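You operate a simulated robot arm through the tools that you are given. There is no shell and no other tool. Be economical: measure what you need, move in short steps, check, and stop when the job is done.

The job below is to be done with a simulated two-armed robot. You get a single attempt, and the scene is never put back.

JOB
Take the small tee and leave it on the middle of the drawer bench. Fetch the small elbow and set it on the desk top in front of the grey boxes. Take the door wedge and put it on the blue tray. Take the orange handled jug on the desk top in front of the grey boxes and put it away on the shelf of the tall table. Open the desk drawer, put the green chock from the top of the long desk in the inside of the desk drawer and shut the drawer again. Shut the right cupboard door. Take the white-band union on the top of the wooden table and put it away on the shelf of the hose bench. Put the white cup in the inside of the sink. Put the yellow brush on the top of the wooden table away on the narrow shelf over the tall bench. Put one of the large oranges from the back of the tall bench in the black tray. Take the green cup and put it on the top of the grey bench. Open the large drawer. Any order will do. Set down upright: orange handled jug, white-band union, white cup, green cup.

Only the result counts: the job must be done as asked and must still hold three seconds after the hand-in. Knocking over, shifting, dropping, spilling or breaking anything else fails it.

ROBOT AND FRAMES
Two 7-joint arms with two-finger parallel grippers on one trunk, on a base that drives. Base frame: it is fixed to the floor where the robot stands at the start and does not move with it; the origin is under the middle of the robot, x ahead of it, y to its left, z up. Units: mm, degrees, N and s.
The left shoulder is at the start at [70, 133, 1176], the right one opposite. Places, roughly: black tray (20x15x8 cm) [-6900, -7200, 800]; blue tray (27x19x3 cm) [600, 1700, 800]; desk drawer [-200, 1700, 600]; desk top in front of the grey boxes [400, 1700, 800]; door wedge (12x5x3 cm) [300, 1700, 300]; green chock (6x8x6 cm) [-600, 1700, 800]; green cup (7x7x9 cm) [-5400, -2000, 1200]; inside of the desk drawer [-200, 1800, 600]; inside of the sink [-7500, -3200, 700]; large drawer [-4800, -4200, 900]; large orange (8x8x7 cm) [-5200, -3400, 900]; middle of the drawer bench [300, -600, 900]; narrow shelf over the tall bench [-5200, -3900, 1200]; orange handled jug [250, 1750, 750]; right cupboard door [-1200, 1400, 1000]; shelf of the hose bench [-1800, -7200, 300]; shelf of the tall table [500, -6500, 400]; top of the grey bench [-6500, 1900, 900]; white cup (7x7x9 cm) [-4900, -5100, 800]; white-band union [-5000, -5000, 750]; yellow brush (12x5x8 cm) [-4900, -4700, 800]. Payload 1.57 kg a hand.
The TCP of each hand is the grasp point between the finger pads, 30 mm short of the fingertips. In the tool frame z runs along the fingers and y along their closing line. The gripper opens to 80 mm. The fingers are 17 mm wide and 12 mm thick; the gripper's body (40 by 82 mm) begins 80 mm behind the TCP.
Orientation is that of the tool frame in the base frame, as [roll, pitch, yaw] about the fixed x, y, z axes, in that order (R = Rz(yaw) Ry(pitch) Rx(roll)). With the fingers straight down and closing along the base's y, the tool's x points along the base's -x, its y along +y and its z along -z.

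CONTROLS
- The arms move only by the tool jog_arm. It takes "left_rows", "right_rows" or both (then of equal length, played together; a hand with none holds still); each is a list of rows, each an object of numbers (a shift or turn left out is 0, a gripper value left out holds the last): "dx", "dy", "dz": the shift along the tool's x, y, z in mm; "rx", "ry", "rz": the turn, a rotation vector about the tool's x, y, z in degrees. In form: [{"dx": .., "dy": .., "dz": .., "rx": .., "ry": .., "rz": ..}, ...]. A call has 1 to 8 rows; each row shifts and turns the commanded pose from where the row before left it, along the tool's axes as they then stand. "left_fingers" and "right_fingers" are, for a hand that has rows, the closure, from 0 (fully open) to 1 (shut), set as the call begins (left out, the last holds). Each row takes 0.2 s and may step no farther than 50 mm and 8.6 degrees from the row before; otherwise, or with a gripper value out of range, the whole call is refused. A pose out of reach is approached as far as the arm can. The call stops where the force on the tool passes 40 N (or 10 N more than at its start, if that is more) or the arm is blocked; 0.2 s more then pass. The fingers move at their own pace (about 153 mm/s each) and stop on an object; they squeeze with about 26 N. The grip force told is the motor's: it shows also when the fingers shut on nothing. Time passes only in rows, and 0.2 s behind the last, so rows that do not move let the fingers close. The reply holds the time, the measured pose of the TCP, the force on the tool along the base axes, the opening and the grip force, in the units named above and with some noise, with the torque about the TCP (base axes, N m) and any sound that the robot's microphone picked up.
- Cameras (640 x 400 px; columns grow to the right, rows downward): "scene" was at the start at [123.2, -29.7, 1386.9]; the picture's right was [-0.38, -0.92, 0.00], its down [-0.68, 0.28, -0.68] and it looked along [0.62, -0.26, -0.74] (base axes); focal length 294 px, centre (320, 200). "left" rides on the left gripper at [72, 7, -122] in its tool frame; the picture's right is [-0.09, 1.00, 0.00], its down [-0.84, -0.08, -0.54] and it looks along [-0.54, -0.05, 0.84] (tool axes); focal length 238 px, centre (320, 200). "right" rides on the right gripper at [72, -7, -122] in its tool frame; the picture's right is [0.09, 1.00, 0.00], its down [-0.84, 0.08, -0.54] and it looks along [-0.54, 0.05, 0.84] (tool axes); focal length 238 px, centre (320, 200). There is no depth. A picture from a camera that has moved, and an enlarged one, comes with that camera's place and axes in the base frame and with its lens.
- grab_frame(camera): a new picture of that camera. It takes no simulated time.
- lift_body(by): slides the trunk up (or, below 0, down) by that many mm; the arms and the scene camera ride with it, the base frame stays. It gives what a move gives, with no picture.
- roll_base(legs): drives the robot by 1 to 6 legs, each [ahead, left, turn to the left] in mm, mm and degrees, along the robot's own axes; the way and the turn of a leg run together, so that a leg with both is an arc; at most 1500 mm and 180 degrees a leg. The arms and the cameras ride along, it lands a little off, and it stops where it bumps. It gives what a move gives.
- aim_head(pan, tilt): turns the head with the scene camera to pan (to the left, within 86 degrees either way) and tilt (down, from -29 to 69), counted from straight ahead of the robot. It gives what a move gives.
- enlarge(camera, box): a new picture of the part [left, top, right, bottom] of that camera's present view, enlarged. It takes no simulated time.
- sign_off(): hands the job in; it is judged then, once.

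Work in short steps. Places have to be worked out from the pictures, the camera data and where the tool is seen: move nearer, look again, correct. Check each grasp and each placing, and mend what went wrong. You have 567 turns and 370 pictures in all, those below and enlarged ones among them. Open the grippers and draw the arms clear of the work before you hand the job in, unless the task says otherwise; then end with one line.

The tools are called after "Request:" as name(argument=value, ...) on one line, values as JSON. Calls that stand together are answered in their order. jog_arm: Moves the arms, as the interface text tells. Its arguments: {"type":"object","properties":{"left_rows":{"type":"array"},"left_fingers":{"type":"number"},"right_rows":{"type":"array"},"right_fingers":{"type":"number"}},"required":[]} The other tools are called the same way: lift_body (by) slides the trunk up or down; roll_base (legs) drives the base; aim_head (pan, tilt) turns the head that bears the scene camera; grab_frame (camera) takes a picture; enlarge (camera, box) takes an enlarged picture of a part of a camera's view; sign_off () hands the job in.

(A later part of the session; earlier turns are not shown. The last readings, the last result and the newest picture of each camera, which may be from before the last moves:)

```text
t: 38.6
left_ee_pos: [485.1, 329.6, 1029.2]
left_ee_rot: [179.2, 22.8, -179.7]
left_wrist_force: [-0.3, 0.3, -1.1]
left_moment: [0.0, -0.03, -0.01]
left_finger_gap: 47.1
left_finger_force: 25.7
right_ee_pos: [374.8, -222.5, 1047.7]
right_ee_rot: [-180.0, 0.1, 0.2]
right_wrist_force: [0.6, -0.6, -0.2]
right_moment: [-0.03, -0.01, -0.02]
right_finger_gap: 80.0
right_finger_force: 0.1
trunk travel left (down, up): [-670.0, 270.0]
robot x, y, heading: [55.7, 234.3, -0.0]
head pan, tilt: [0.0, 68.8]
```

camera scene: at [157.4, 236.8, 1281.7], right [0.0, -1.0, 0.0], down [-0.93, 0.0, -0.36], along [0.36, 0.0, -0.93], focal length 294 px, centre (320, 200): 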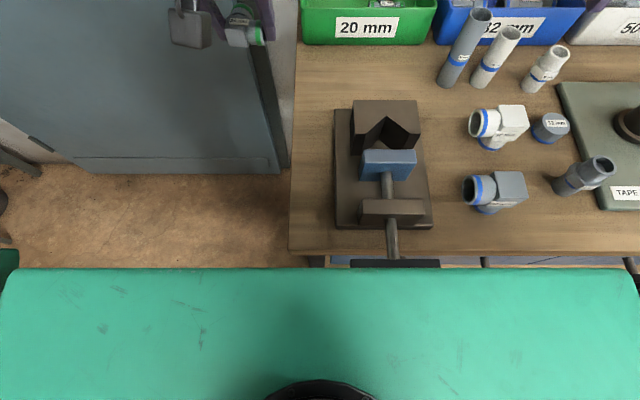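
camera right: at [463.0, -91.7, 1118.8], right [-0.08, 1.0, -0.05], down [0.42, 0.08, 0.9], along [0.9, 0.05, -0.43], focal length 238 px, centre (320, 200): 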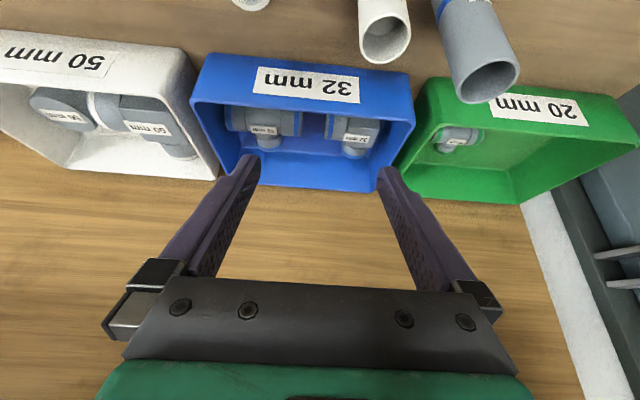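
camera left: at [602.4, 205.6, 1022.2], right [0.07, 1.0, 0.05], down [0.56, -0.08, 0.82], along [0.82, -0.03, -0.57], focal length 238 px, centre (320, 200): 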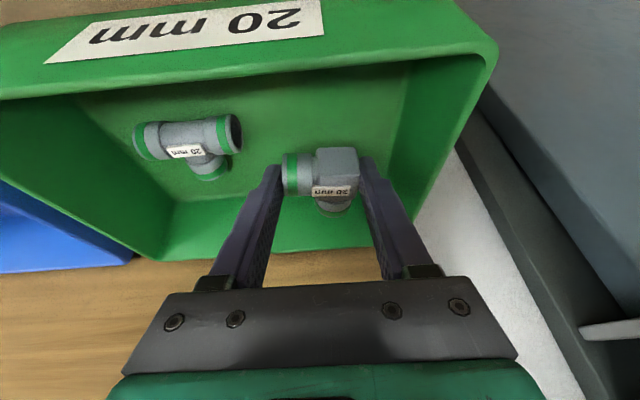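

Full range now with yaw 0. I move the right hand inward (tool −y), then forward.

Request:
jog_arm(right_rows=[{"dz": -30}, {"dy": -46}, {"dy": -46}, {"dy": -46}, {"dy": -46}, {"dy": -46}, {"dy": -46}, {"dy": -46}])

Request:
jog_arm(right_rows=[{"ry": 8}, {"ry": 8}, {"ry": 8}, {"dx": 40}, {"dx": 40}, {"dx": 40}, {"dx": 40}])

Request:
grab_frame(camera="right")

```text
t: 40.4
left_ee_pos: [485.1, 332.5, 1030.0]
left_ee_rot: [179.3, 22.9, -179.6]
left_wrist_force: [0.1, 0.5, 0.0]
left_moment: [-0.03, 0.02, 0.01]
left_finger_gap: 46.9
left_finger_force: 26.3
right_ee_pos: [375.0, 100.8, 1076.5]
right_ee_rot: [179.8, -0.1, 0.2]
right_wrist_force: [-0.3, 0.5, -0.7]
right_moment: [-0.06, -0.02, 0.01]
right_finger_gap: 79.9
right_finger_force: 0.1
trunk travel left (down, up): [-670.0, 270.0]
robot x, y, heading: [52.5, 236.2, 0.2]
head pan, tilt: [0.0, 68.8]
```

```text
t: 42.0
left_ee_pos: [487.4, 330.5, 1028.6]
left_ee_rot: [179.2, 22.8, -179.7]
left_wrist_force: [0.3, -0.4, -0.1]
left_moment: [0.02, 0.02, -0.03]
left_finger_gap: 46.8
left_finger_force: 26.0
right_ee_pos: [521.8, 99.7, 1142.7]
right_ee_rot: [179.9, -23.8, 0.1]
right_wrist_force: [0.5, -0.5, 0.0]
right_moment: [0.01, 0.05, -0.04]
right_finger_gap: 79.8
right_finger_force: 0.0
trunk travel left (down, up): [-670.0, 270.0]
robot x, y, heading: [52.7, 235.9, 0.1]
head pan, tilt: [0.0, 68.8]
```

```text
343 pictures are left
camera right: at [539.0, 107.0, 1283.8], right [0.09, -1.0, 0.04], down [-0.98, -0.08, 0.16], along [-0.15, -0.05, -0.99], focal length 238 px, centre (320, 200)
```

right: 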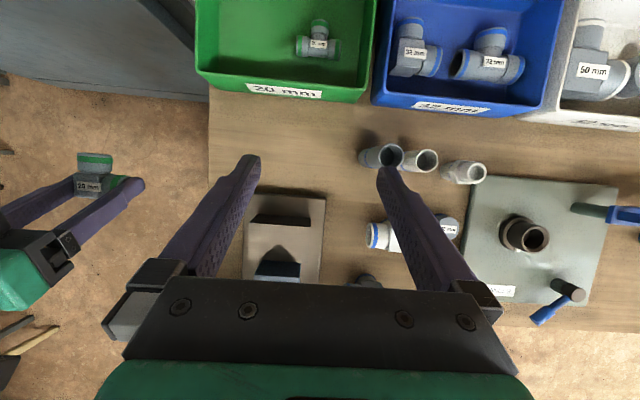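

Good view: tee bar at about (719, 111), branch ring at (745, 111). I tilt to 32° and approach above the branch.

Request:
jog_arm(right_rows=[{"ry": 8}, {"dx": 14.7, "dy": -2, "dz": 40.2}, {"dx": 14.7, "dy": -2, "dz": 40.2}, {"dx": 14.7, "dy": -2, "dz": 40.2}, {"dx": 14.7, "dy": -2, "dz": 40.2}, {"dx": 14.7, "dy": -2, "dz": 40.2}, {"dx": 14.7, "dy": -1, "dz": 40.2}])

Request:
grab_frame(camera="right")

```text
t: 43.6
left_ee_pos: [484.9, 330.3, 1029.9]
left_ee_rot: [179.2, 22.7, -179.7]
left_wrist_force: [0.8, 0.3, -0.2]
left_moment: [0.01, 0.01, -0.02]
left_finger_gap: 46.6
left_finger_force: 26.1
right_ee_pos: [682.7, 84.2, 984.0]
right_ee_rot: [-179.8, -32.2, 0.2]
right_wrist_force: [0.9, -0.4, 0.6]
right_moment: [0.02, -0.04, 0.01]
right_finger_gap: 80.1
right_finger_force: 0.3
right hand out of reach, approached as far as the arm can: row 6, 7
trunk travel left (down, up): [-670.0, 270.0]
robot x, y, heading: [52.3, 237.3, 0.1]
head pan, tilt: [0.0, 68.8]
```

```text
342 pictures are left
camera right: at [679.9, 90.3, 1126.8], right [0.08, -1.0, 0.05], down [-1.0, -0.08, 0.01], along [-0.01, -0.05, -1.0], focal length 238 px, centre (320, 200)
```

right: 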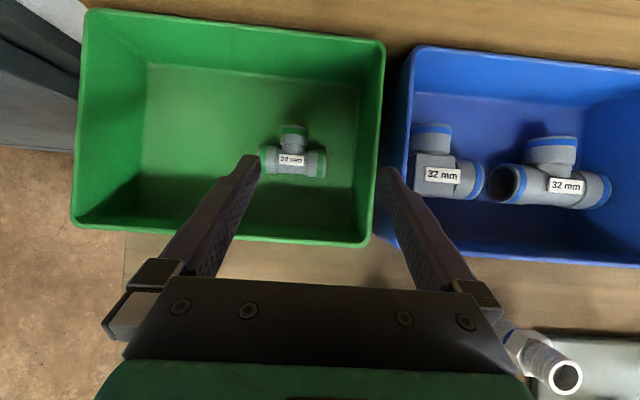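

It stopped short at (683, 84). I test stepping back in tilt while pushing forward.

Request:
jog_arm(right_rows=[{"ry": -8}, {"dy": -20}, {"dx": 36, "dz": 16}])

```text
t: 44.4
left_ee_pos: [485.5, 329.5, 1029.8]
left_ee_rot: [179.2, 22.8, -179.7]
left_wrist_force: [0.1, -0.1, -0.1]
left_moment: [-0.01, 0.01, -0.05]
left_finger_gap: 46.7
left_finger_force: 26.3
right_ee_pos: [667.2, 69.3, 987.9]
right_ee_rot: [-179.9, -24.0, 0.1]
right_wrist_force: [0.1, -0.9, -0.3]
right_moment: [0.04, -0.01, -0.01]
right_finger_gap: 80.1
right_finger_force: 0.1
right hand out of reach, approached as far as the arm can: row 1, 2, 3
trunk travel left (down, up): [-670.0, 270.0]
robot x, y, heading: [55.6, 236.7, 0.1]
head pan, tilt: [0.0, 68.8]
```

Again dragged outward; I test whether a yaw of ±25° frees the reach.

Request:
jog_arm(right_rows=[{"rz": -8}, {"rz": -8}, {"rz": -8}, {"dx": 36, "dz": 16, "dy": -10}])

Request:
jog_arm(right_rows=[{"rz": 8}, {"rz": 8}, {"rz": 8}, {"rz": 8}, {"rz": 8}, {"rz": 8}, {"dx": 36, "dz": 16, "dy": -10}])

```text
t: 45.4
left_ee_pos: [484.1, 330.1, 1029.7]
left_ee_rot: [179.1, 22.8, -179.7]
left_wrist_force: [-0.4, 0.7, -0.5]
left_moment: [-0.04, -0.02, 0.0]
left_finger_gap: 46.8
left_finger_force: 25.7
right_ee_pos: [666.5, 69.4, 986.9]
right_ee_rot: [169.7, -21.9, 26.4]
right_wrist_force: [0.6, 1.0, -0.2]
right_moment: [-0.03, 0.05, -0.02]
right_finger_gap: 79.9
right_finger_force: 0.1
right hand out of reach, approached as far as the arm can: row 4
trunk travel left (down, up): [-670.0, 270.0]
robot x, y, heading: [56.3, 241.1, 0.1]
head pan, tilt: [0.0, 68.8]
```

```text
t: 47.0
left_ee_pos: [485.8, 329.9, 1029.9]
left_ee_rot: [179.0, 22.9, -179.8]
left_wrist_force: [-0.2, -0.9, -1.4]
left_moment: [0.02, 0.03, 0.01]
left_finger_gap: 46.5
left_finger_force: 25.8
right_ee_pos: [677.9, 48.8, 984.7]
right_ee_rot: [-169.7, -21.8, -26.0]
right_wrist_force: [-1.1, 0.2, 0.2]
right_moment: [0.02, -0.01, -0.04]
right_finger_gap: 80.1
right_finger_force: 0.0
right hand out of reach, approached as far as the arm can: row 7
trunk travel left (down, up): [-670.0, 270.0]
robot x, y, heading: [53.6, 237.8, 0.2]
head pan, tilt: [0.0, 68.8]
```

The right arm cannot get there in this posture. I retract it and will instead set the elbow down on free bench space, take the tee with the left hand, and fetch the elbow again afterwards.

Request:
jog_arm(right_rows=[{"rz": -8.6}, {"rz": -8.6}, {"rz": -8.6}, {"dz": -48}, {"dz": -48}, {"dx": -44, "dz": -20}, {"dx": -44, "dz": -20}, {"dx": -44, "dz": -20}])

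Request:
jog_arm(right_rows=[{"dx": -44, "dz": -20}, {"dx": -44, "dz": -20}, {"ry": -8}, {"ry": -8}, {"ry": -8}])

Request:
roll_base(legs=[[-20, 0, 0], [0, -255, 0], [20, 0, 0]])

Request:
grab_frame(camera="left")

```text
t: 48.8
left_ee_pos: [483.0, 329.7, 1031.4]
left_ee_rot: [179.3, 22.9, -179.7]
left_wrist_force: [-0.1, -0.3, -0.6]
left_moment: [0.05, -0.01, -0.01]
left_finger_gap: 46.9
left_finger_force: 25.8
right_ee_pos: [492.6, 44.9, 1076.5]
right_ee_rot: [179.3, -24.1, 2.1]
right_wrist_force: [0.3, 0.8, 0.6]
right_moment: [0.02, -0.05, -0.02]
right_finger_gap: 80.1
right_finger_force: 0.0
trunk travel left (down, up): [-670.0, 270.0]
robot x, y, heading: [54.8, 235.0, 0.3]
head pan, tilt: [0.0, 68.8]
```

```text
t: 50.0
left_ee_pos: [485.1, 330.3, 1029.2]
left_ee_rot: [179.2, 22.8, -179.7]
left_wrist_force: [-0.8, -1.2, -0.7]
left_moment: [-0.03, 0.02, -0.03]
left_finger_gap: 46.9
left_finger_force: 26.0
right_ee_pos: [398.8, 42.3, 1075.9]
right_ee_rot: [179.3, 0.1, 1.8]
right_wrist_force: [0.6, -0.2, -0.1]
right_moment: [0.02, 0.03, 0.01]
right_finger_gap: 79.9
right_finger_force: 0.0
trunk travel left (down, up): [-670.0, 270.0]
robot x, y, heading: [50.6, 236.4, 0.4]
head pan, tilt: [0.0, 68.8]
```

```text
t: 52.6
left_ee_pos: [482.2, 66.7, 1031.8]
left_ee_rot: [179.2, 23.0, 180.0]
left_wrist_force: [-1.3, -0.2, -0.6]
left_moment: [-0.01, -0.03, 0.01]
left_finger_gap: 46.4
left_finger_force: 26.4
right_ee_pos: [392.9, -222.7, 1077.7]
right_ee_rot: [179.3, -0.2, 1.5]
right_wrist_force: [0.0, 0.7, 0.5]
right_moment: [-0.01, -0.02, 0.03]
right_finger_gap: 79.9
right_finger_force: 0.0
trunk travel left (down, up): [-670.0, 270.0]
robot x, y, heading: [53.9, -21.4, -0.1]
head pan, tilt: [0.0, 68.8]
```

```text
341 pictures are left
camera left: at [369.0, 72.0, 1115.6], right [0.08, 1.0, 0.05], down [0.56, -0.08, 0.83], along [0.83, -0.04, -0.56], focal length 238 px, centre (320, 200)
```

left: 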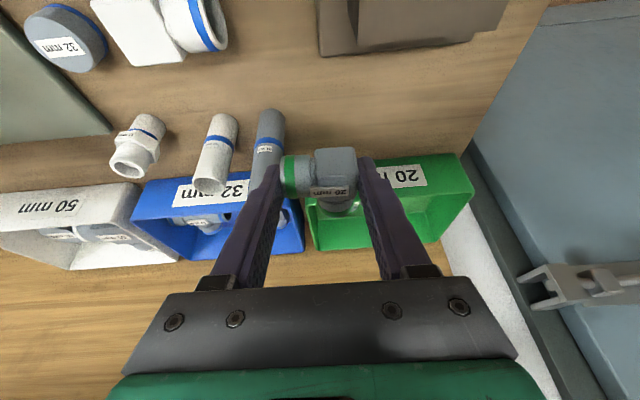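

I move the elbow over free bench at about (560, 190) and lower it, same tilt as when grasped.

Request:
jog_arm(left_rows=[{"dx": -16, "dy": 31, "dz": 12}, {"dx": -16, "dy": 31, "dz": 12}, {"dx": -16, "dy": 31, "dz": 12}, {"dx": -16, "dy": 31, "dz": 12}, {"dx": 15, "dz": 35}, {"dx": 15, "dz": 35}, {"dx": 10, "dz": 24}])

Request:
jog_arm(left_rows=[{"dx": 2, "dz": 4.6}, {"dx": 2, "dz": 4.6}, {"dx": 2, "dz": 4.6}])

Request:
grab_frame(camera="left")

```text
t: 54.2
left_ee_pos: [562.2, 194.5, 906.6]
left_ee_rot: [179.2, 22.8, 179.9]
left_wrist_force: [0.0, 0.0, -0.5]
left_moment: [0.03, 0.02, 0.0]
left_finger_gap: 46.6
left_finger_force: 25.7
right_ee_pos: [395.2, -221.0, 1076.8]
right_ee_rot: [179.4, 0.0, 1.5]
right_wrist_force: [-0.2, -0.3, -0.1]
right_moment: [0.02, 0.02, 0.0]
right_finger_gap: 79.9
right_finger_force: 0.1
trunk travel left (down, up): [-670.0, 270.0]
robot x, y, heading: [53.3, -26.6, -0.0]
head pan, tilt: [0.0, 68.8]
```

```text
t: 55.0
left_ee_pos: [561.1, 191.8, 894.1]
left_ee_rot: [179.3, 22.9, 180.0]
left_wrist_force: [-0.3, -0.1, 0.6]
left_moment: [-0.01, 0.05, 0.0]
left_finger_gap: 46.3
left_finger_force: 25.8
right_ee_pos: [396.7, -222.1, 1077.3]
right_ee_rot: [179.2, 0.0, 1.5]
right_wrist_force: [0.0, -0.3, 0.5]
right_moment: [0.0, -0.03, 0.0]
right_finger_gap: 79.9
right_finger_force: 0.0
trunk travel left (down, up): [-670.0, 270.0]
robot x, y, heading: [50.9, -19.2, -0.1]
head pan, tilt: [0.0, 68.8]
```

```text
340 pictures are left
camera left: at [448.8, 197.1, 978.2], right [0.08, 1.0, 0.05], down [0.56, -0.08, 0.82], along [0.82, -0.04, -0.57], focal length 238 px, centre (320, 200)
```

left: 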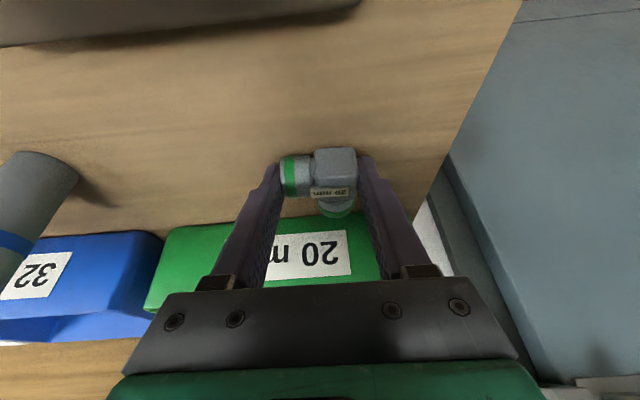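

Not in contact yet; I lower in small steps until a force shows.

Request:
jog_arm(left_rows=[{"dx": 1, "dz": 2.3}, {"dx": 1, "dz": 2.3}, {"dx": 1, "dz": 2.3}])

Request:
jog_arm(left_rows=[{"dx": 0.8, "dz": 1.8}, {"dx": 0.8, "dz": 1.8}])

```text
t: 55.8
left_ee_pos: [562.1, 190.7, 890.5]
left_ee_rot: [179.3, 23.4, -180.0]
left_wrist_force: [2.2, 1.3, 20.5]
left_moment: [-0.47, -0.14, -0.07]
left_finger_gap: 46.6
left_finger_force: 26.1
right_ee_pos: [393.2, -221.8, 1077.1]
right_ee_rot: [179.3, -0.1, 1.5]
right_wrist_force: [-0.1, 0.3, 0.1]
right_moment: [0.01, -0.02, -0.03]
right_finger_gap: 80.1
right_finger_force: 0.1
trunk travel left (down, up): [-670.0, 270.0]
robot x, y, heading: [54.6, -25.6, -0.1]
head pan, tilt: [0.0, 68.8]
```

```text
t: 56.5
left_ee_pos: [563.8, 191.6, 891.5]
left_ee_rot: [179.6, 23.9, -179.9]
left_wrist_force: [-5.1, -1.2, 14.9]
left_moment: [-0.41, 0.09, -0.08]
left_finger_gap: 46.5
left_finger_force: 25.7
right_ee_pos: [395.2, -221.5, 1076.4]
right_ee_rot: [179.4, -0.2, 1.4]
right_wrist_force: [0.0, 0.3, 0.5]
right_moment: [-0.02, -0.01, 0.03]
right_finger_gap: 80.1
right_finger_force: 0.1
trunk travel left (down, up): [-670.0, 270.0]
robot x, y, heading: [52.7, -21.0, -0.0]
head pan, tilt: [0.0, 68.8]
stopped in row 2 (left hand): the force on the tool passed its limit (the readings are from after the stop); the commanded pose is now the measured one
```

Down on the bench (surface ≈ 860). I release and rise.

Request:
jog_arm(left_fingers=0, left_rows=[{}, {}, {"dx": -8, "dz": -20}, {"dx": -16, "dz": -40}, {"dx": -16, "dz": -40}])

Request:
grab_frame(camera="left")

```text
t: 57.7
left_ee_pos: [561.5, 190.9, 995.0]
left_ee_rot: [179.4, 23.5, -180.0]
left_wrist_force: [0.2, -0.2, 0.9]
left_moment: [0.03, 0.02, 0.0]
left_finger_gap: 79.9
left_finger_force: 0.0
right_ee_pos: [397.2, -222.2, 1076.7]
right_ee_rot: [179.3, 0.0, 1.5]
right_wrist_force: [-0.3, 0.2, -1.5]
right_moment: [0.0, -0.03, -0.03]
right_finger_gap: 79.8
right_finger_force: 0.2
trunk travel left (down, up): [-670.0, 270.0]
robot x, y, heading: [58.4, -25.7, -0.1]
head pan, tilt: [0.0, 68.8]
```

```text
339 pictures are left
camera left: at [447.5, 196.9, 1079.8], right [0.08, 1.0, 0.05], down [0.55, -0.08, 0.83], along [0.83, -0.04, -0.56], focal length 238 px, centre (320, 200)
```

left: 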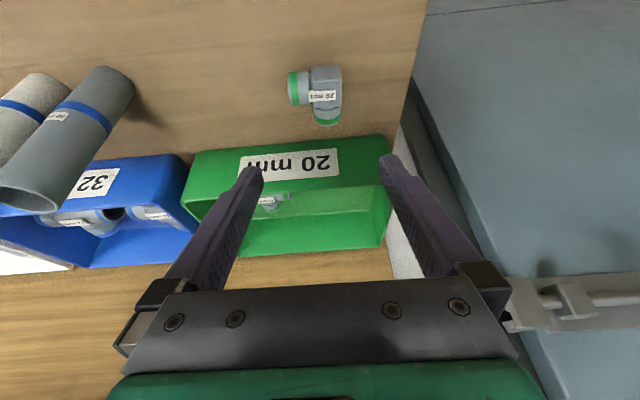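

Elbow stands safely at (570, 190). Now the left hand tilts to 32° and goes over the tee branch.

Request:
jog_arm(left_rows=[{"ry": -8}, {"dx": -31.3, "dy": -20.5, "dz": 22.5}, {"dx": -31.3, "dy": -20.5, "dz": 22.5}, {"dx": -31.3, "dy": -20.5, "dz": 22.5}, {"dx": -31.3, "dy": -20.5, "dz": 22.5}])

Request:
grab_frame(camera="left")

```text
t: 58.9
left_ee_pos: [719.4, 108.6, 983.1]
left_ee_rot: [179.1, 31.6, 179.8]
left_wrist_force: [-0.2, 0.1, 0.5]
left_moment: [0.03, 0.02, 0.03]
left_finger_gap: 80.2
left_finger_force: 0.1
right_ee_pos: [398.6, -223.9, 1076.6]
right_ee_rot: [179.3, 0.1, 1.5]
right_wrist_force: [0.0, -0.6, -0.4]
right_moment: [0.02, 0.03, 0.01]
right_finger_gap: 79.8
right_finger_force: 0.1
trunk travel left (down, up): [-670.0, 270.0]
robot x, y, heading: [52.4, -21.3, -0.0]
head pan, tilt: [0.0, 68.8]
```

```text
338 pictures are left
camera left: at [595.7, 113.8, 1049.5], right [0.07, 1.0, 0.06], down [0.43, -0.09, 0.9], along [0.9, -0.04, -0.43], focal length 238 px, centre (320, 200)
```

left: 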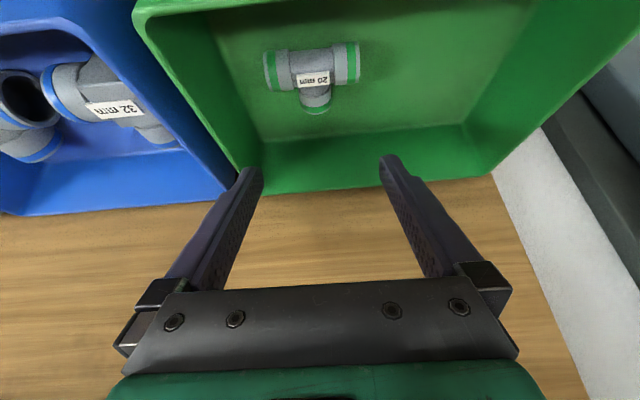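

Branch lies at x≈732–755, y≈109. I lower to TCP (732, 109, 900).

Request:
jog_arm(left_rows=[{"dx": 11, "dz": 26}, {"dx": 11, "dz": 26}, {"dx": 11, "dz": 25}])

Request:
grab_frame(camera="left")

```text
t: 59.7
left_ee_pos: [727.4, 111.2, 902.0]
left_ee_rot: [179.5, 31.6, 179.9]
left_wrist_force: [0.8, 0.6, -0.2]
left_moment: [0.0, 0.01, -0.02]
left_finger_gap: 80.0
left_finger_force: 0.1
right_ee_pos: [396.9, -221.6, 1075.3]
right_ee_rot: [179.3, -0.1, 1.6]
right_wrist_force: [0.1, -0.1, 0.2]
right_moment: [-0.01, 0.03, 0.0]
right_finger_gap: 80.2
right_finger_force: 0.1
trunk travel left (down, up): [-670.0, 270.0]
robot x, y, heading: [53.3, -22.2, -0.1]
head pan, tilt: [0.0, 68.8]
```

```text
337 pictures are left
camera left: at [603.6, 116.5, 967.8], right [0.07, 1.0, 0.06], down [0.43, -0.08, 0.9], along [0.9, -0.04, -0.43], focal length 238 px, centre (320, 200)
```

left: 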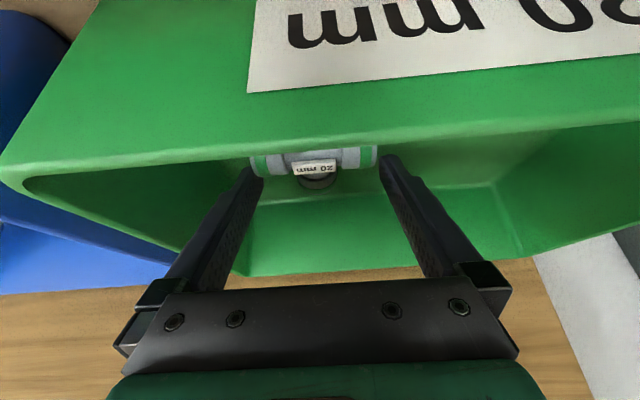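

The tips are a bit short of the branch; forward 9 mm and down 3.

Request:
jog_arm(left_rows=[{"dx": -6.5, "dz": 7.5}])

Request:
jog_arm(left_fingers=1, left_rows=[{}, {}, {}])

Request:
grab_frame(camera="left")

```text
t: 60.1
left_ee_pos: [738.3, 110.6, 897.6]
left_ee_rot: [179.4, 31.5, -179.9]
left_wrist_force: [0.5, 0.2, 0.3]
left_moment: [0.04, 0.0, -0.02]
left_finger_gap: 80.2
left_finger_force: 0.1
right_ee_pos: [397.2, -223.2, 1075.9]
right_ee_rot: [179.3, -0.1, 1.5]
right_wrist_force: [0.5, -0.6, 0.5]
right_moment: [-0.07, 0.0, 0.0]
right_finger_gap: 79.8
right_finger_force: 0.1
trunk travel left (down, up): [-670.0, 270.0]
robot x, y, heading: [51.1, -26.1, -0.0]
head pan, tilt: [0.0, 68.8]
```

```text
t: 60.9
left_ee_pos: [737.4, 110.8, 898.2]
left_ee_rot: [179.3, 31.6, 180.0]
left_wrist_force: [0.5, 0.4, 1.0]
left_moment: [-0.04, -0.02, 0.01]
left_finger_gap: 26.7
left_finger_force: 26.1
right_ee_pos: [396.6, -222.2, 1075.8]
right_ee_rot: [179.3, 0.0, 1.6]
right_wrist_force: [0.4, 0.0, -0.1]
right_moment: [-0.05, 0.02, 0.0]
right_finger_gap: 79.8
right_finger_force: 0.1
trunk travel left (down, up): [-670.0, 270.0]
robot x, y, heading: [50.4, -26.4, -0.7]
head pan, tilt: [0.0, 68.8]
```

```text
336 pictures are left
camera left: at [613.1, 116.2, 965.0], right [0.07, 1.0, 0.06], down [0.43, -0.08, 0.9], along [0.9, -0.04, -0.43], focal length 238 px, centre (320, 200)
```

left: 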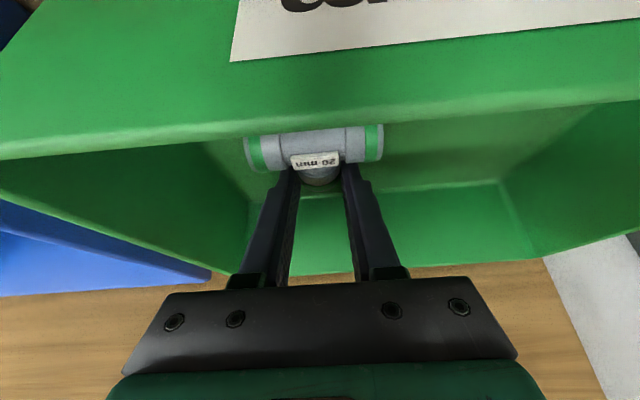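

Gap 26.7 on the branch. I lift straight up and check.

Request:
jog_arm(left_rows=[{"dx": -10, "dz": -17}, {"dx": -21, "dz": -34}, {"dx": -21, "dz": -34}, {"dx": 10, "dz": -40}])

Request:
grab_frame(camera="left")

```text
t: 61.9
left_ee_pos: [705.7, 109.9, 1027.1]
left_ee_rot: [179.4, 31.5, -179.9]
left_wrist_force: [0.3, -0.3, 0.2]
left_moment: [-0.01, -0.04, -0.01]
left_finger_gap: 26.7
left_finger_force: 26.0
right_ee_pos: [396.6, -221.5, 1077.0]
right_ee_rot: [179.2, -0.1, 1.6]
right_wrist_force: [-0.7, -0.9, 0.1]
right_moment: [-0.02, -0.04, -0.02]
right_finger_gap: 80.1
right_finger_force: 0.1
trunk travel left (down, up): [-670.0, 270.0]
robot x, y, heading: [52.5, -25.0, -0.1]
head pan, tilt: [0.0, 68.8]
```

```text
335 pictures are left
camera left: at [582.3, 116.4, 1093.4], right [0.07, 1.0, 0.06], down [0.43, -0.08, 0.9], along [0.9, -0.04, -0.43], focal length 238 px, centre (320, 200)
```

left: 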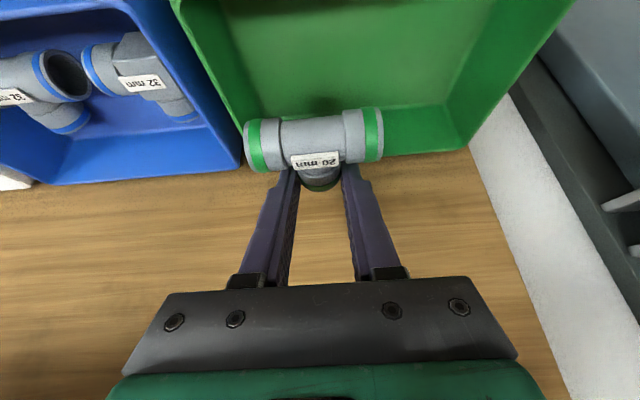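

Tee held. I retract the hand and look along the bench to the right for its middle.

Request:
jog_arm(left_rows=[{"dx": 35, "dz": -27}, {"dx": 35, "dz": -27}, {"dx": 35, "dz": -27}, {"dx": 35, "dz": -27}, {"dx": 35, "dz": -27}])

Request:
aim_head(pan=-60, tilt=35)

Request:
grab_frame(camera="scene")

```text
t: 63.1
left_ee_pos: [482.5, 107.9, 1051.5]
left_ee_rot: [179.4, 31.6, -179.8]
left_wrist_force: [0.0, 0.2, -0.1]
left_moment: [0.02, -0.04, 0.03]
left_finger_gap: 26.4
left_finger_force: 26.1
right_ee_pos: [393.8, -222.2, 1077.8]
right_ee_rot: [179.2, -0.1, 1.4]
right_wrist_force: [-0.1, -0.1, -0.6]
right_moment: [0.0, -0.02, 0.02]
right_finger_gap: 79.8
right_finger_force: 0.1
trunk travel left (down, up): [-670.0, 270.0]
robot x, y, heading: [53.7, -23.5, -0.2]
head pan, tilt: [0.0, 68.8]
```

```text
t: 64.4
left_ee_pos: [485.0, 106.7, 1051.0]
left_ee_rot: [179.4, 31.5, -180.0]
left_wrist_force: [-0.6, -0.8, -0.7]
left_moment: [0.03, -0.01, 0.01]
left_finger_gap: 26.4
left_finger_force: 25.7
right_ee_pos: [396.3, -221.0, 1076.5]
right_ee_rot: [179.3, 0.1, 1.5]
right_wrist_force: [0.1, -0.3, -0.8]
right_moment: [0.01, 0.01, 0.02]
right_finger_gap: 80.0
right_finger_force: 0.0
trunk travel left (down, up): [-670.0, 270.0]
robot x, y, heading: [54.4, -21.1, -0.2]
head pan, tilt: [-60.0, 35.0]
```

```text
334 pictures are left
camera scene: at [148.0, -100.0, 1325.1], right [-0.87, -0.5, 0.0], down [-0.29, 0.5, -0.82], along [0.41, -0.71, -0.57], focal length 294 px, centre (320, 200)
```

scene: 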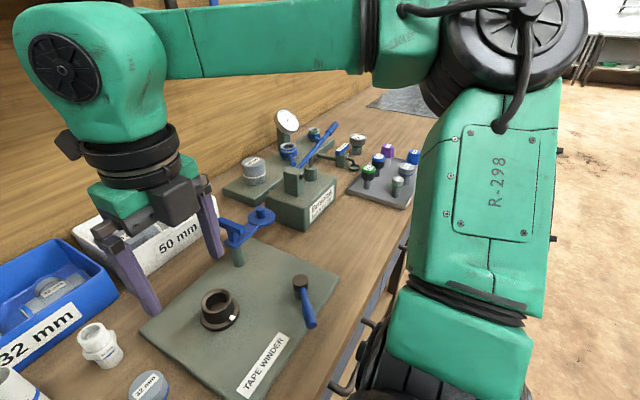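

I back away from the bench, drive right to about y=-570, and look at the middle.

Request:
roll_base(legs=[[-280, 0, 0], [0, -560, 0]])

Request:
aim_head(pan=0, tilt=40)

Request:
grab_frame(camera="scene")

```text
t: 69.1
left_ee_pos: [212.0, -444.7, 1051.9]
left_ee_rot: [179.4, 31.6, -179.3]
left_wrist_force: [-0.2, -0.4, -1.2]
left_moment: [-0.01, -0.03, -0.02]
left_finger_gap: 26.5
left_finger_force: 25.3
right_ee_pos: [129.2, -774.8, 1077.6]
right_ee_rot: [179.3, 0.0, 2.2]
right_wrist_force: [0.1, -0.3, -1.2]
right_moment: [-0.01, 0.01, 0.0]
right_finger_gap: 80.0
right_finger_force: 0.0
trunk travel left (down, up): [-670.0, 270.0]
robot x, y, heading: [-217.1, -582.6, 0.5]
head pan, tilt: [-60.0, 35.0]
```

```text
t: 70.4
left_ee_pos: [212.2, -446.2, 1050.5]
left_ee_rot: [179.3, 31.7, -179.4]
left_wrist_force: [0.2, -0.2, -0.6]
left_moment: [-0.01, -0.02, -0.03]
left_finger_gap: 26.4
left_finger_force: 25.9
right_ee_pos: [127.1, -773.5, 1076.5]
right_ee_rot: [179.2, 0.0, 2.3]
right_wrist_force: [-0.4, -0.1, -0.7]
right_moment: [0.0, -0.02, 0.04]
right_finger_gap: 80.5
right_finger_force: 0.0
trunk travel left (down, up): [-670.0, 270.0]
robot x, y, heading: [-217.4, -579.9, 0.5]
head pan, tilt: [0.0, 40.0]
```

```text
333 pictures are left
camera scene: at [-81.5, -579.7, 1317.6], right [0.01, -1.0, 0.0], down [-0.64, -0.01, -0.77], along [0.77, 0.01, -0.64], focal length 294 px, centre (320, 200)
```

scene: 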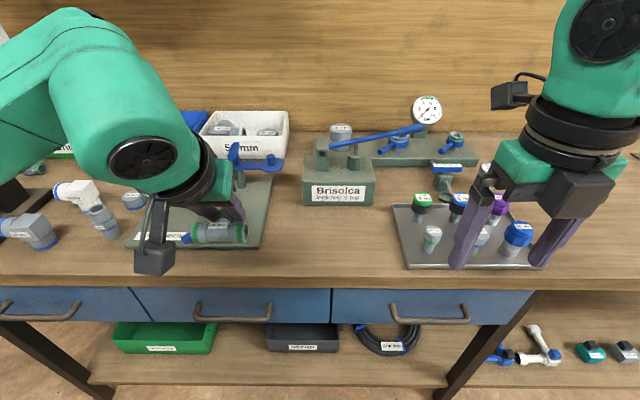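

The free middle of the bench is around (345, -610), in front of the Brisolca unit. I drive so the left hand comes over it.

Request:
roll_base(legs=[[0, -165, -0.5], [153, 0, 0]])

Request:
grab_frame(camera="left")

```text
t: 72.9
left_ee_pos: [364.0, -621.9, 1052.4]
left_ee_rot: [179.4, 31.7, 179.7]
left_wrist_force: [-0.1, 0.9, -0.2]
left_moment: [0.02, -0.01, 0.0]
left_finger_gap: 26.4
left_finger_force: 25.9
right_ee_pos: [275.2, -949.2, 1078.5]
right_ee_rot: [179.2, 0.0, 1.3]
right_wrist_force: [0.8, 0.8, -0.7]
right_moment: [0.05, 0.0, 0.01]
right_finger_gap: 80.2
right_finger_force: 0.0
trunk travel left (down, up): [-670.0, 270.0]
robot x, y, heading: [-64.1, -752.2, -0.4]
head pan, tilt: [0.0, 40.0]
```

```text
332 pictures are left
camera left: at [240.0, -616.0, 1118.1], right [0.08, 1.0, 0.06], down [0.43, -0.09, 0.9], along [0.9, -0.05, -0.43], focal length 238 px, centre (320, 200)
```

left: 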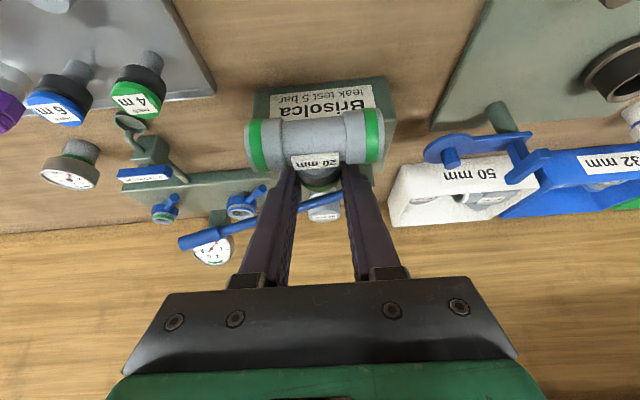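

Position over free wood; I lower 140 mm, then feel for contact.

Request:
jog_arm(left_rows=[{"dx": 18.5, "dz": 30}, {"dx": 18.5, "dz": 30}, {"dx": 18.5, "dz": 30}, {"dx": 18.5, "dz": 30}])

Request:
grab_frame(camera="left")

```text
t: 73.9
left_ee_pos: [365.8, -623.3, 910.0]
left_ee_rot: [179.4, 31.6, 179.7]
left_wrist_force: [0.6, 0.6, 0.0]
left_moment: [0.01, 0.03, 0.0]
left_finger_gap: 26.5
left_finger_force: 25.6
right_ee_pos: [276.5, -949.8, 1076.4]
right_ee_rot: [179.4, -0.1, 1.2]
right_wrist_force: [-0.4, 0.4, -0.5]
right_moment: [0.01, 0.0, -0.01]
right_finger_gap: 80.2
right_finger_force: 0.0
trunk travel left (down, up): [-670.0, 270.0]
robot x, y, heading: [-65.1, -748.2, -0.7]
head pan, tilt: [0.0, 40.0]
```

```text
331 pictures are left
camera left: at [241.8, -617.5, 976.4], right [0.08, 1.0, 0.06], down [0.43, -0.08, 0.9], along [0.9, -0.05, -0.43], focal length 238 px, centre (320, 200)
```

left: 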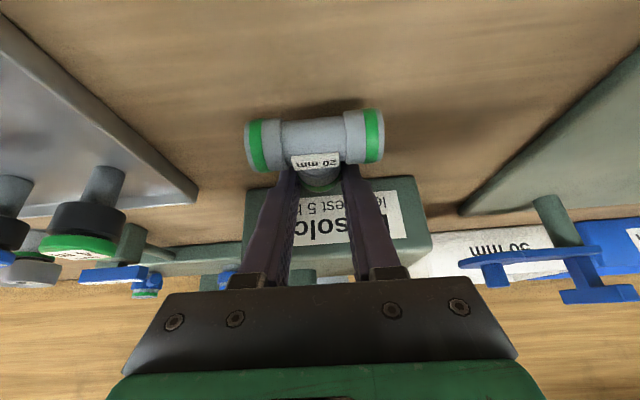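

Request:
jog_arm(left_rows=[{"dx": 3, "dz": 5}, {"dx": 3, "dz": 5}, {"dx": 1.5, "dz": 2.5}, {"dx": 1.5, "dz": 2.5}])

Request:
jog_arm(left_rows=[{"dx": 1, "dz": 1.7}, {"dx": 1, "dz": 1.7}])

```text
t: 74.9
left_ee_pos: [367.7, -622.0, 891.9]
left_ee_rot: [179.4, 31.6, 179.8]
left_wrist_force: [1.5, 0.0, -0.6]
left_moment: [0.01, -0.01, -0.03]
left_finger_gap: 26.5
left_finger_force: 26.1
right_ee_pos: [277.2, -949.7, 1076.7]
right_ee_rot: [179.4, -0.1, 1.1]
right_wrist_force: [-0.3, 0.3, -0.1]
right_moment: [-0.04, 0.01, 0.01]
right_finger_gap: 80.1
right_finger_force: 0.0
trunk travel left (down, up): [-670.0, 270.0]
robot x, y, heading: [-69.1, -748.1, -0.3]
head pan, tilt: [0.0, 40.0]
```

```text
t: 75.5
left_ee_pos: [367.4, -622.1, 891.9]
left_ee_rot: [179.5, 32.0, 179.7]
left_wrist_force: [0.8, 0.6, 18.4]
left_moment: [-0.02, 0.41, -0.01]
left_finger_gap: 26.6
left_finger_force: 25.7
right_ee_pos: [274.0, -950.4, 1077.6]
right_ee_rot: [179.3, -0.2, 1.2]
right_wrist_force: [-0.5, 0.4, -0.5]
right_moment: [-0.01, 0.01, 0.02]
right_finger_gap: 80.0
right_finger_force: 0.0
trunk travel left (down, up): [-670.0, 270.0]
robot x, y, heading: [-66.2, -749.1, -0.4]
head pan, tilt: [0.0, 40.0]
```

The tee is on the bench (18 N up). I release and rise vertically.

Request:
jog_arm(left_fingers=0, left_rows=[{}, {}, {"dx": -10, "dz": -17}, {"dx": -22, "dz": -36}, {"dx": -22, "dz": -36}, {"dx": -22, "dz": -36}])

Request:
grab_frame(camera="left")

```text
t: 76.9
left_ee_pos: [363.6, -619.9, 1031.3]
left_ee_rot: [179.4, 31.4, 179.7]
left_wrist_force: [-0.5, 0.1, -0.1]
left_moment: [0.0, 0.0, -0.02]
left_finger_gap: 79.8
left_finger_force: 0.0
right_ee_pos: [275.6, -950.9, 1076.9]
right_ee_rot: [179.2, -0.2, 1.1]
right_wrist_force: [0.1, 1.2, 0.0]
right_moment: [-0.02, 0.03, 0.02]
right_finger_gap: 79.7
right_finger_force: 0.0
trunk travel left (down, up): [-670.0, 270.0]
robot x, y, heading: [-65.2, -749.6, -0.3]
head pan, tilt: [0.0, 40.0]
```

```text
330 pictures are left
camera left: at [239.7, -613.6, 1099.6], right [0.08, 1.0, 0.06], down [0.43, -0.09, 0.9], along [0.9, -0.05, -0.43], focal length 238 px, centre (320, 200)
```

left: 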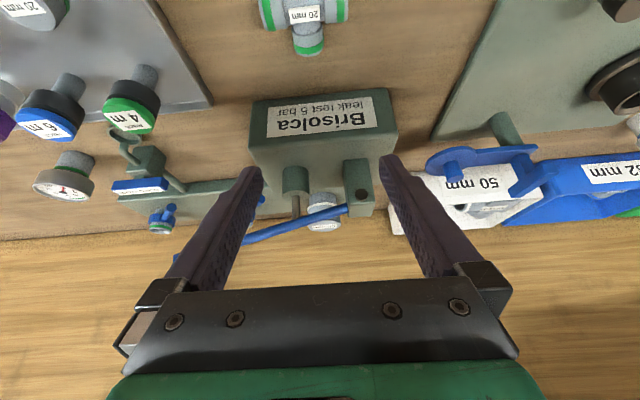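

Tee is placed flat on the free middle. Now I return for the elbow at about (570, 191).

Request:
roll_base(legs=[[-220, 0, 0.3], [0, 730, 0], [320, 0, 0]])

Request:
grab_frame(camera="left")

```text
t: 83.9
left_ee_pos: [464.3, 138.7, 1032.6]
left_ee_rot: [179.4, 31.6, -178.5]
left_wrist_force: [0.3, 0.0, -0.7]
left_moment: [0.0, -0.01, -0.01]
left_finger_gap: 80.0
left_finger_force: 0.0
right_ee_pos: [386.7, -194.6, 1076.7]
right_ee_rot: [179.2, -0.1, 3.0]
right_wrist_force: [-0.3, 0.7, -0.2]
right_moment: [0.01, -0.05, 0.02]
right_finger_gap: 80.3
right_finger_force: 0.0
trunk travel left (down, up): [-670.0, 270.0]
robot x, y, heading: [39.7, -5.5, 1.3]
head pan, tilt: [0.0, 40.0]
```

```text
329 pictures are left
camera left: at [339.6, 141.1, 1099.2], right [0.05, 1.0, 0.06], down [0.43, -0.07, 0.9], along [0.9, -0.02, -0.43], focal length 238 px, centre (320, 200)
```

left: 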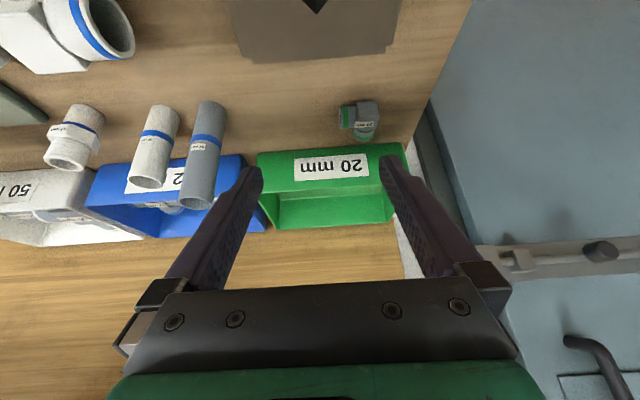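

I reduce tilt to ~24° and go over the elbow.

Request:
jog_arm(left_rows=[{"ry": 8}, {"dx": -25, "dy": 17, "dz": 25}, {"dx": -25, "dy": 17, "dz": 25}, {"dx": -25, "dy": 17, "dz": 25}])

Request:
grab_frame(camera="left")

```text
t: 84.9
left_ee_pos: [562.1, 197.0, 992.0]
left_ee_rot: [179.4, 23.4, -178.4]
left_wrist_force: [0.3, -0.1, 0.6]
left_moment: [0.01, -0.01, 0.0]
left_finger_gap: 79.8
left_finger_force: 0.0
right_ee_pos: [385.8, -195.1, 1076.7]
right_ee_rot: [179.3, 0.0, 2.9]
right_wrist_force: [0.2, 0.6, 0.8]
right_moment: [0.01, 0.0, 0.01]
right_finger_gap: 79.8
right_finger_force: 0.0
trunk travel left (down, up): [-670.0, 270.0]
robot x, y, heading: [38.2, -6.1, 1.0]
head pan, tilt: [0.0, 40.0]
```

```text
328 pictures are left
camera left: at [448.4, 198.7, 1074.7], right [0.05, 1.0, 0.05], down [0.55, -0.07, 0.83], along [0.83, -0.02, -0.56], focal length 238 px, centre (320, 200)
```

left: 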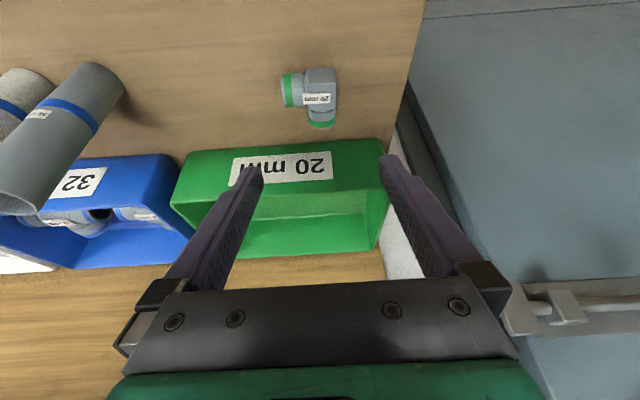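

Elbow axis at (573, 192). I descend to TCP (565, 192, 893), close, and lift.

Request:
jog_arm(left_rows=[{"dx": 12, "dy": -2, "dz": 30}, {"dx": 12, "dy": -2, "dz": 30}, {"dx": 12, "dy": -1, "dz": 30}])

Request:
jog_arm(left_fingers=1, left_rows=[{}, {}, {}, {"dx": -8, "dz": -18}, {"dx": -18, "dz": -42}])

Request:
grab_frame(camera="left")

```text
t: 85.7
left_ee_pos: [566.0, 190.4, 897.9]
left_ee_rot: [179.5, 23.6, -178.6]
left_wrist_force: [-0.4, -0.5, -0.3]
left_moment: [-0.01, 0.02, 0.02]
left_finger_gap: 79.9
left_finger_force: 0.1
right_ee_pos: [386.3, -193.5, 1077.4]
right_ee_rot: [179.3, -0.1, 2.9]
right_wrist_force: [-0.5, -0.7, 0.8]
right_moment: [0.0, -0.01, -0.02]
right_finger_gap: 80.1
right_finger_force: 0.1
trunk travel left (down, up): [-670.0, 270.0]
robot x, y, heading: [39.1, -6.4, 1.5]
head pan, tilt: [0.0, 40.0]
```

```text
t: 86.9
left_ee_pos: [567.3, 187.9, 962.9]
left_ee_rot: [179.4, 23.5, -178.4]
left_wrist_force: [-0.2, -0.1, 0.0]
left_moment: [0.03, -0.02, -0.01]
left_finger_gap: 46.9
left_finger_force: 26.3
right_ee_pos: [385.8, -195.7, 1076.4]
right_ee_rot: [179.3, -0.1, 2.9]
right_wrist_force: [0.0, 0.7, -0.6]
right_moment: [0.01, 0.02, -0.04]
right_finger_gap: 79.9
right_finger_force: 0.1
trunk travel left (down, up): [-670.0, 270.0]
robot x, y, heading: [39.3, -6.7, 1.2]
head pan, tilt: [0.0, 40.0]
```

```text
327 pictures are left
camera left: at [454.0, 190.1, 1046.9], right [0.05, 1.0, 0.05], down [0.55, -0.07, 0.83], along [0.83, -0.02, -0.56], focal length 238 px, centre (320, 200)
```

left: 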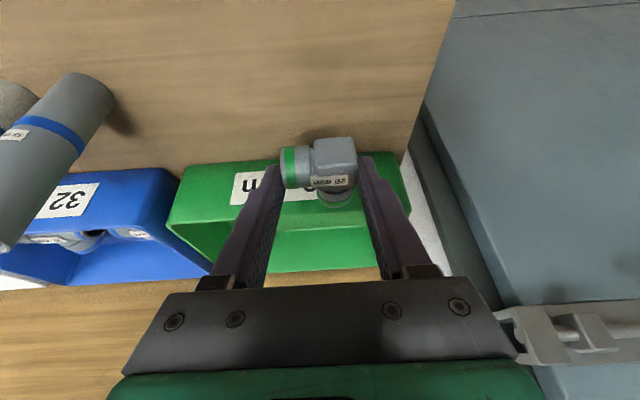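

Elbow held. I raise and draw in the hand, back off the bench, turn to face the desk (+y) and look.

Request:
jog_arm(left_rows=[{"dx": 30, "dz": -32}, {"dx": 30, "dz": -32}, {"dx": 30, "dz": -32}])

Request:
roll_base(legs=[[-350, 0, -1], [0, 0, 90]])

Request:
aim_head(pan=0, tilt=20)

Request:
grab_frame(camera="scene")

```text
t: 87.7
left_ee_pos: [443.3, 188.5, 1016.3]
left_ee_rot: [179.4, 23.5, -178.6]
left_wrist_force: [-0.4, 0.2, -0.8]
left_moment: [0.0, -0.01, 0.02]
left_finger_gap: 46.9
left_finger_force: 26.5
right_ee_pos: [385.0, -194.7, 1077.3]
right_ee_rot: [179.3, -0.1, 2.9]
right_wrist_force: [-0.2, -0.5, -0.7]
right_moment: [0.03, 0.01, -0.01]
right_finger_gap: 79.9
right_finger_force: 0.1
trunk travel left (down, up): [-670.0, 270.0]
robot x, y, heading: [39.5, -8.6, 1.3]
head pan, tilt: [0.0, 40.0]
```

```text
t: 93.8
left_ee_pos: [-498.4, 397.5, 1016.2]
left_ee_rot: [179.3, 23.6, -89.8]
left_wrist_force: [0.2, 0.5, 0.3]
left_moment: [-0.03, -0.01, -0.03]
left_finger_gap: 47.1
left_finger_force: 26.0
right_ee_pos: [-116.7, 330.7, 1077.2]
right_ee_rot: [179.4, 0.0, 91.5]
right_wrist_force: [0.9, -0.2, -0.2]
right_moment: [0.03, -0.02, -0.05]
right_finger_gap: 79.9
right_finger_force: 0.1
trunk travel left (down, up): [-670.0, 270.0]
robot x, y, heading: [-316.8, -10.2, 89.9]
head pan, tilt: [0.0, 40.0]
```

```text
t: 94.6
left_ee_pos: [-498.4, 397.1, 1015.6]
left_ee_rot: [179.6, 23.7, -89.9]
left_wrist_force: [0.0, -0.3, -1.1]
left_moment: [0.03, -0.02, 0.02]
left_finger_gap: 46.8
left_finger_force: 25.5
right_ee_pos: [-117.8, 330.1, 1077.0]
right_ee_rot: [179.3, -0.1, 91.5]
right_wrist_force: [-0.5, -0.1, 0.5]
right_moment: [0.01, 0.02, -0.02]
right_finger_gap: 80.3
right_finger_force: 0.1
trunk travel left (down, up): [-670.0, 270.0]
robot x, y, heading: [-314.4, -15.2, 90.1]
head pan, tilt: [0.0, 20.0]
```

```text
326 pictures are left
camera scene: at [-315.4, 132.2, 1348.9], right [1.0, 0.0, 0.0], down [0.0, -0.34, -0.94], along [0.0, 0.94, -0.34], focal length 294 px, centre (320, 200)
```

scene: 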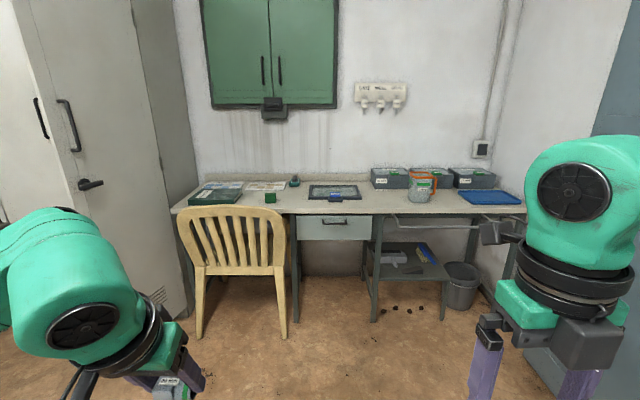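

Desk in view. I enlarge the desk and the tall cabinet.

Request:
enlarge(camera="scene", box=[340, 140, 560, 320])

Request:
enlarge(camera="scene", box=[160, 150, 380, 290])

Request:
enlarge(camera="scene", box=[0, 0, 220, 320])

```text
2.22 times, centred on (450, 230) of scene
camera zoom: at [-315.4, 132.2, 1348.9], right [1.0, 0.0, 0.0], down [0.0, -0.34, -0.94], along [0.0, 0.94, -0.34], focal length 653 px, centre (31, 133)
```

zoom: 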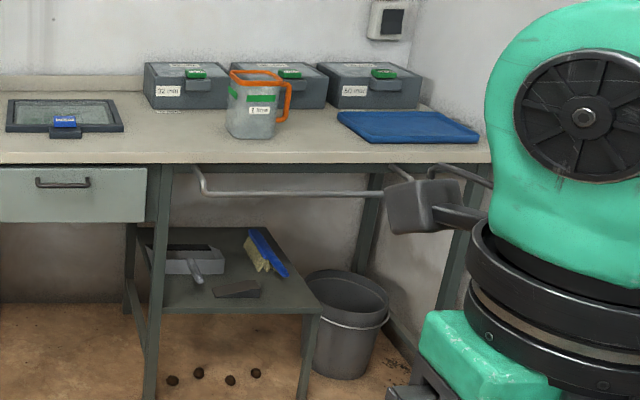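

```text
2.86 times, centred on (270, 220) of scene
camera zoom: at [-315.4, 132.2, 1348.9], right [1.0, 0.0, 0.0], down [0.0, -0.34, -0.94], along [0.0, 0.94, -0.34], focal length 840 px, centre (463, 143)
```

zoom: 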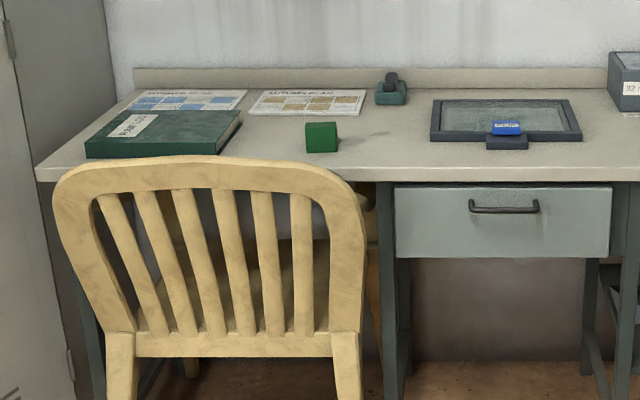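

```text
1.25 times, centred on (110, 160) of scene
camera zoom: at [-315.4, 132.2, 1348.9], right [1.0, 0.0, 0.0], down [0.0, -0.34, -0.94], along [0.0, 0.94, -0.34], focal length 368 px, centre (582, 250)
```

zoom: 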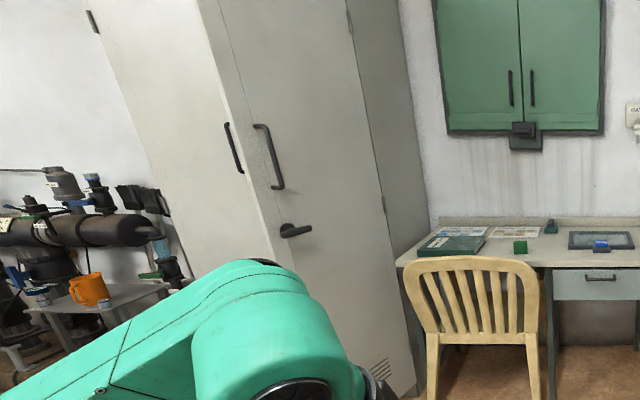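

The door wedge seems to be on the low shelf beside the dustpan. I drive forward to y≈800 and look right.

Request:
roll_base(legs=[[800, 0, 0]])

Request:
aim_head(pan=-55, tilt=25)

Request:
grab_frame(camera="scene")

```text
t: 98.9
left_ee_pos: [-508.2, 1191.2, 1015.6]
left_ee_rot: [179.4, 23.6, -89.0]
left_wrist_force: [0.2, -0.3, -0.8]
left_moment: [-0.01, -0.01, 0.0]
left_finger_gap: 46.7
left_finger_force: 26.0
right_ee_pos: [-125.4, 1129.0, 1077.0]
right_ee_rot: [179.3, -0.2, 92.3]
right_wrist_force: [0.1, 0.7, -0.2]
right_moment: [-0.03, 0.0, 0.03]
right_finger_gap: 80.0
right_finger_force: 0.1
trunk travel left (down, up): [-670.0, 270.0]
robot x, y, heading: [-318.8, 782.8, 90.8]
head pan, tilt: [0.0, 20.0]
```

```text
t: 100.1
left_ee_pos: [-507.9, 1191.8, 1015.0]
left_ee_rot: [179.5, 23.6, -89.0]
left_wrist_force: [0.2, 0.6, -0.1]
left_moment: [0.01, -0.02, 0.03]
left_finger_gap: 46.5
left_finger_force: 25.7
right_ee_pos: [-126.6, 1129.4, 1076.7]
right_ee_rot: [179.2, -0.1, 92.3]
right_wrist_force: [0.3, -0.1, 0.3]
right_moment: [-0.01, -0.01, -0.02]
right_finger_gap: 80.1
right_finger_force: 0.1
trunk travel left (down, up): [-670.0, 270.0]
robot x, y, heading: [-319.1, 784.9, 90.4]
head pan, tilt: [-55.0, 25.0]
```

```text
322 pictures are left
camera scene: at [-244.7, 888.9, 1340.9], right [0.58, -0.81, 0.0], down [-0.34, -0.25, -0.91], along [0.74, 0.53, -0.42], focal length 294 px, centre (320, 200)
```

scene: 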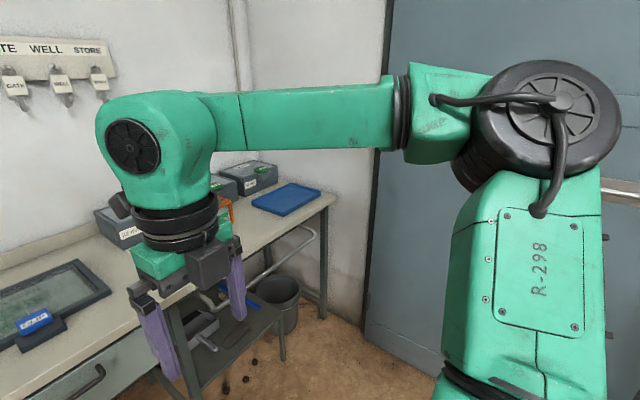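

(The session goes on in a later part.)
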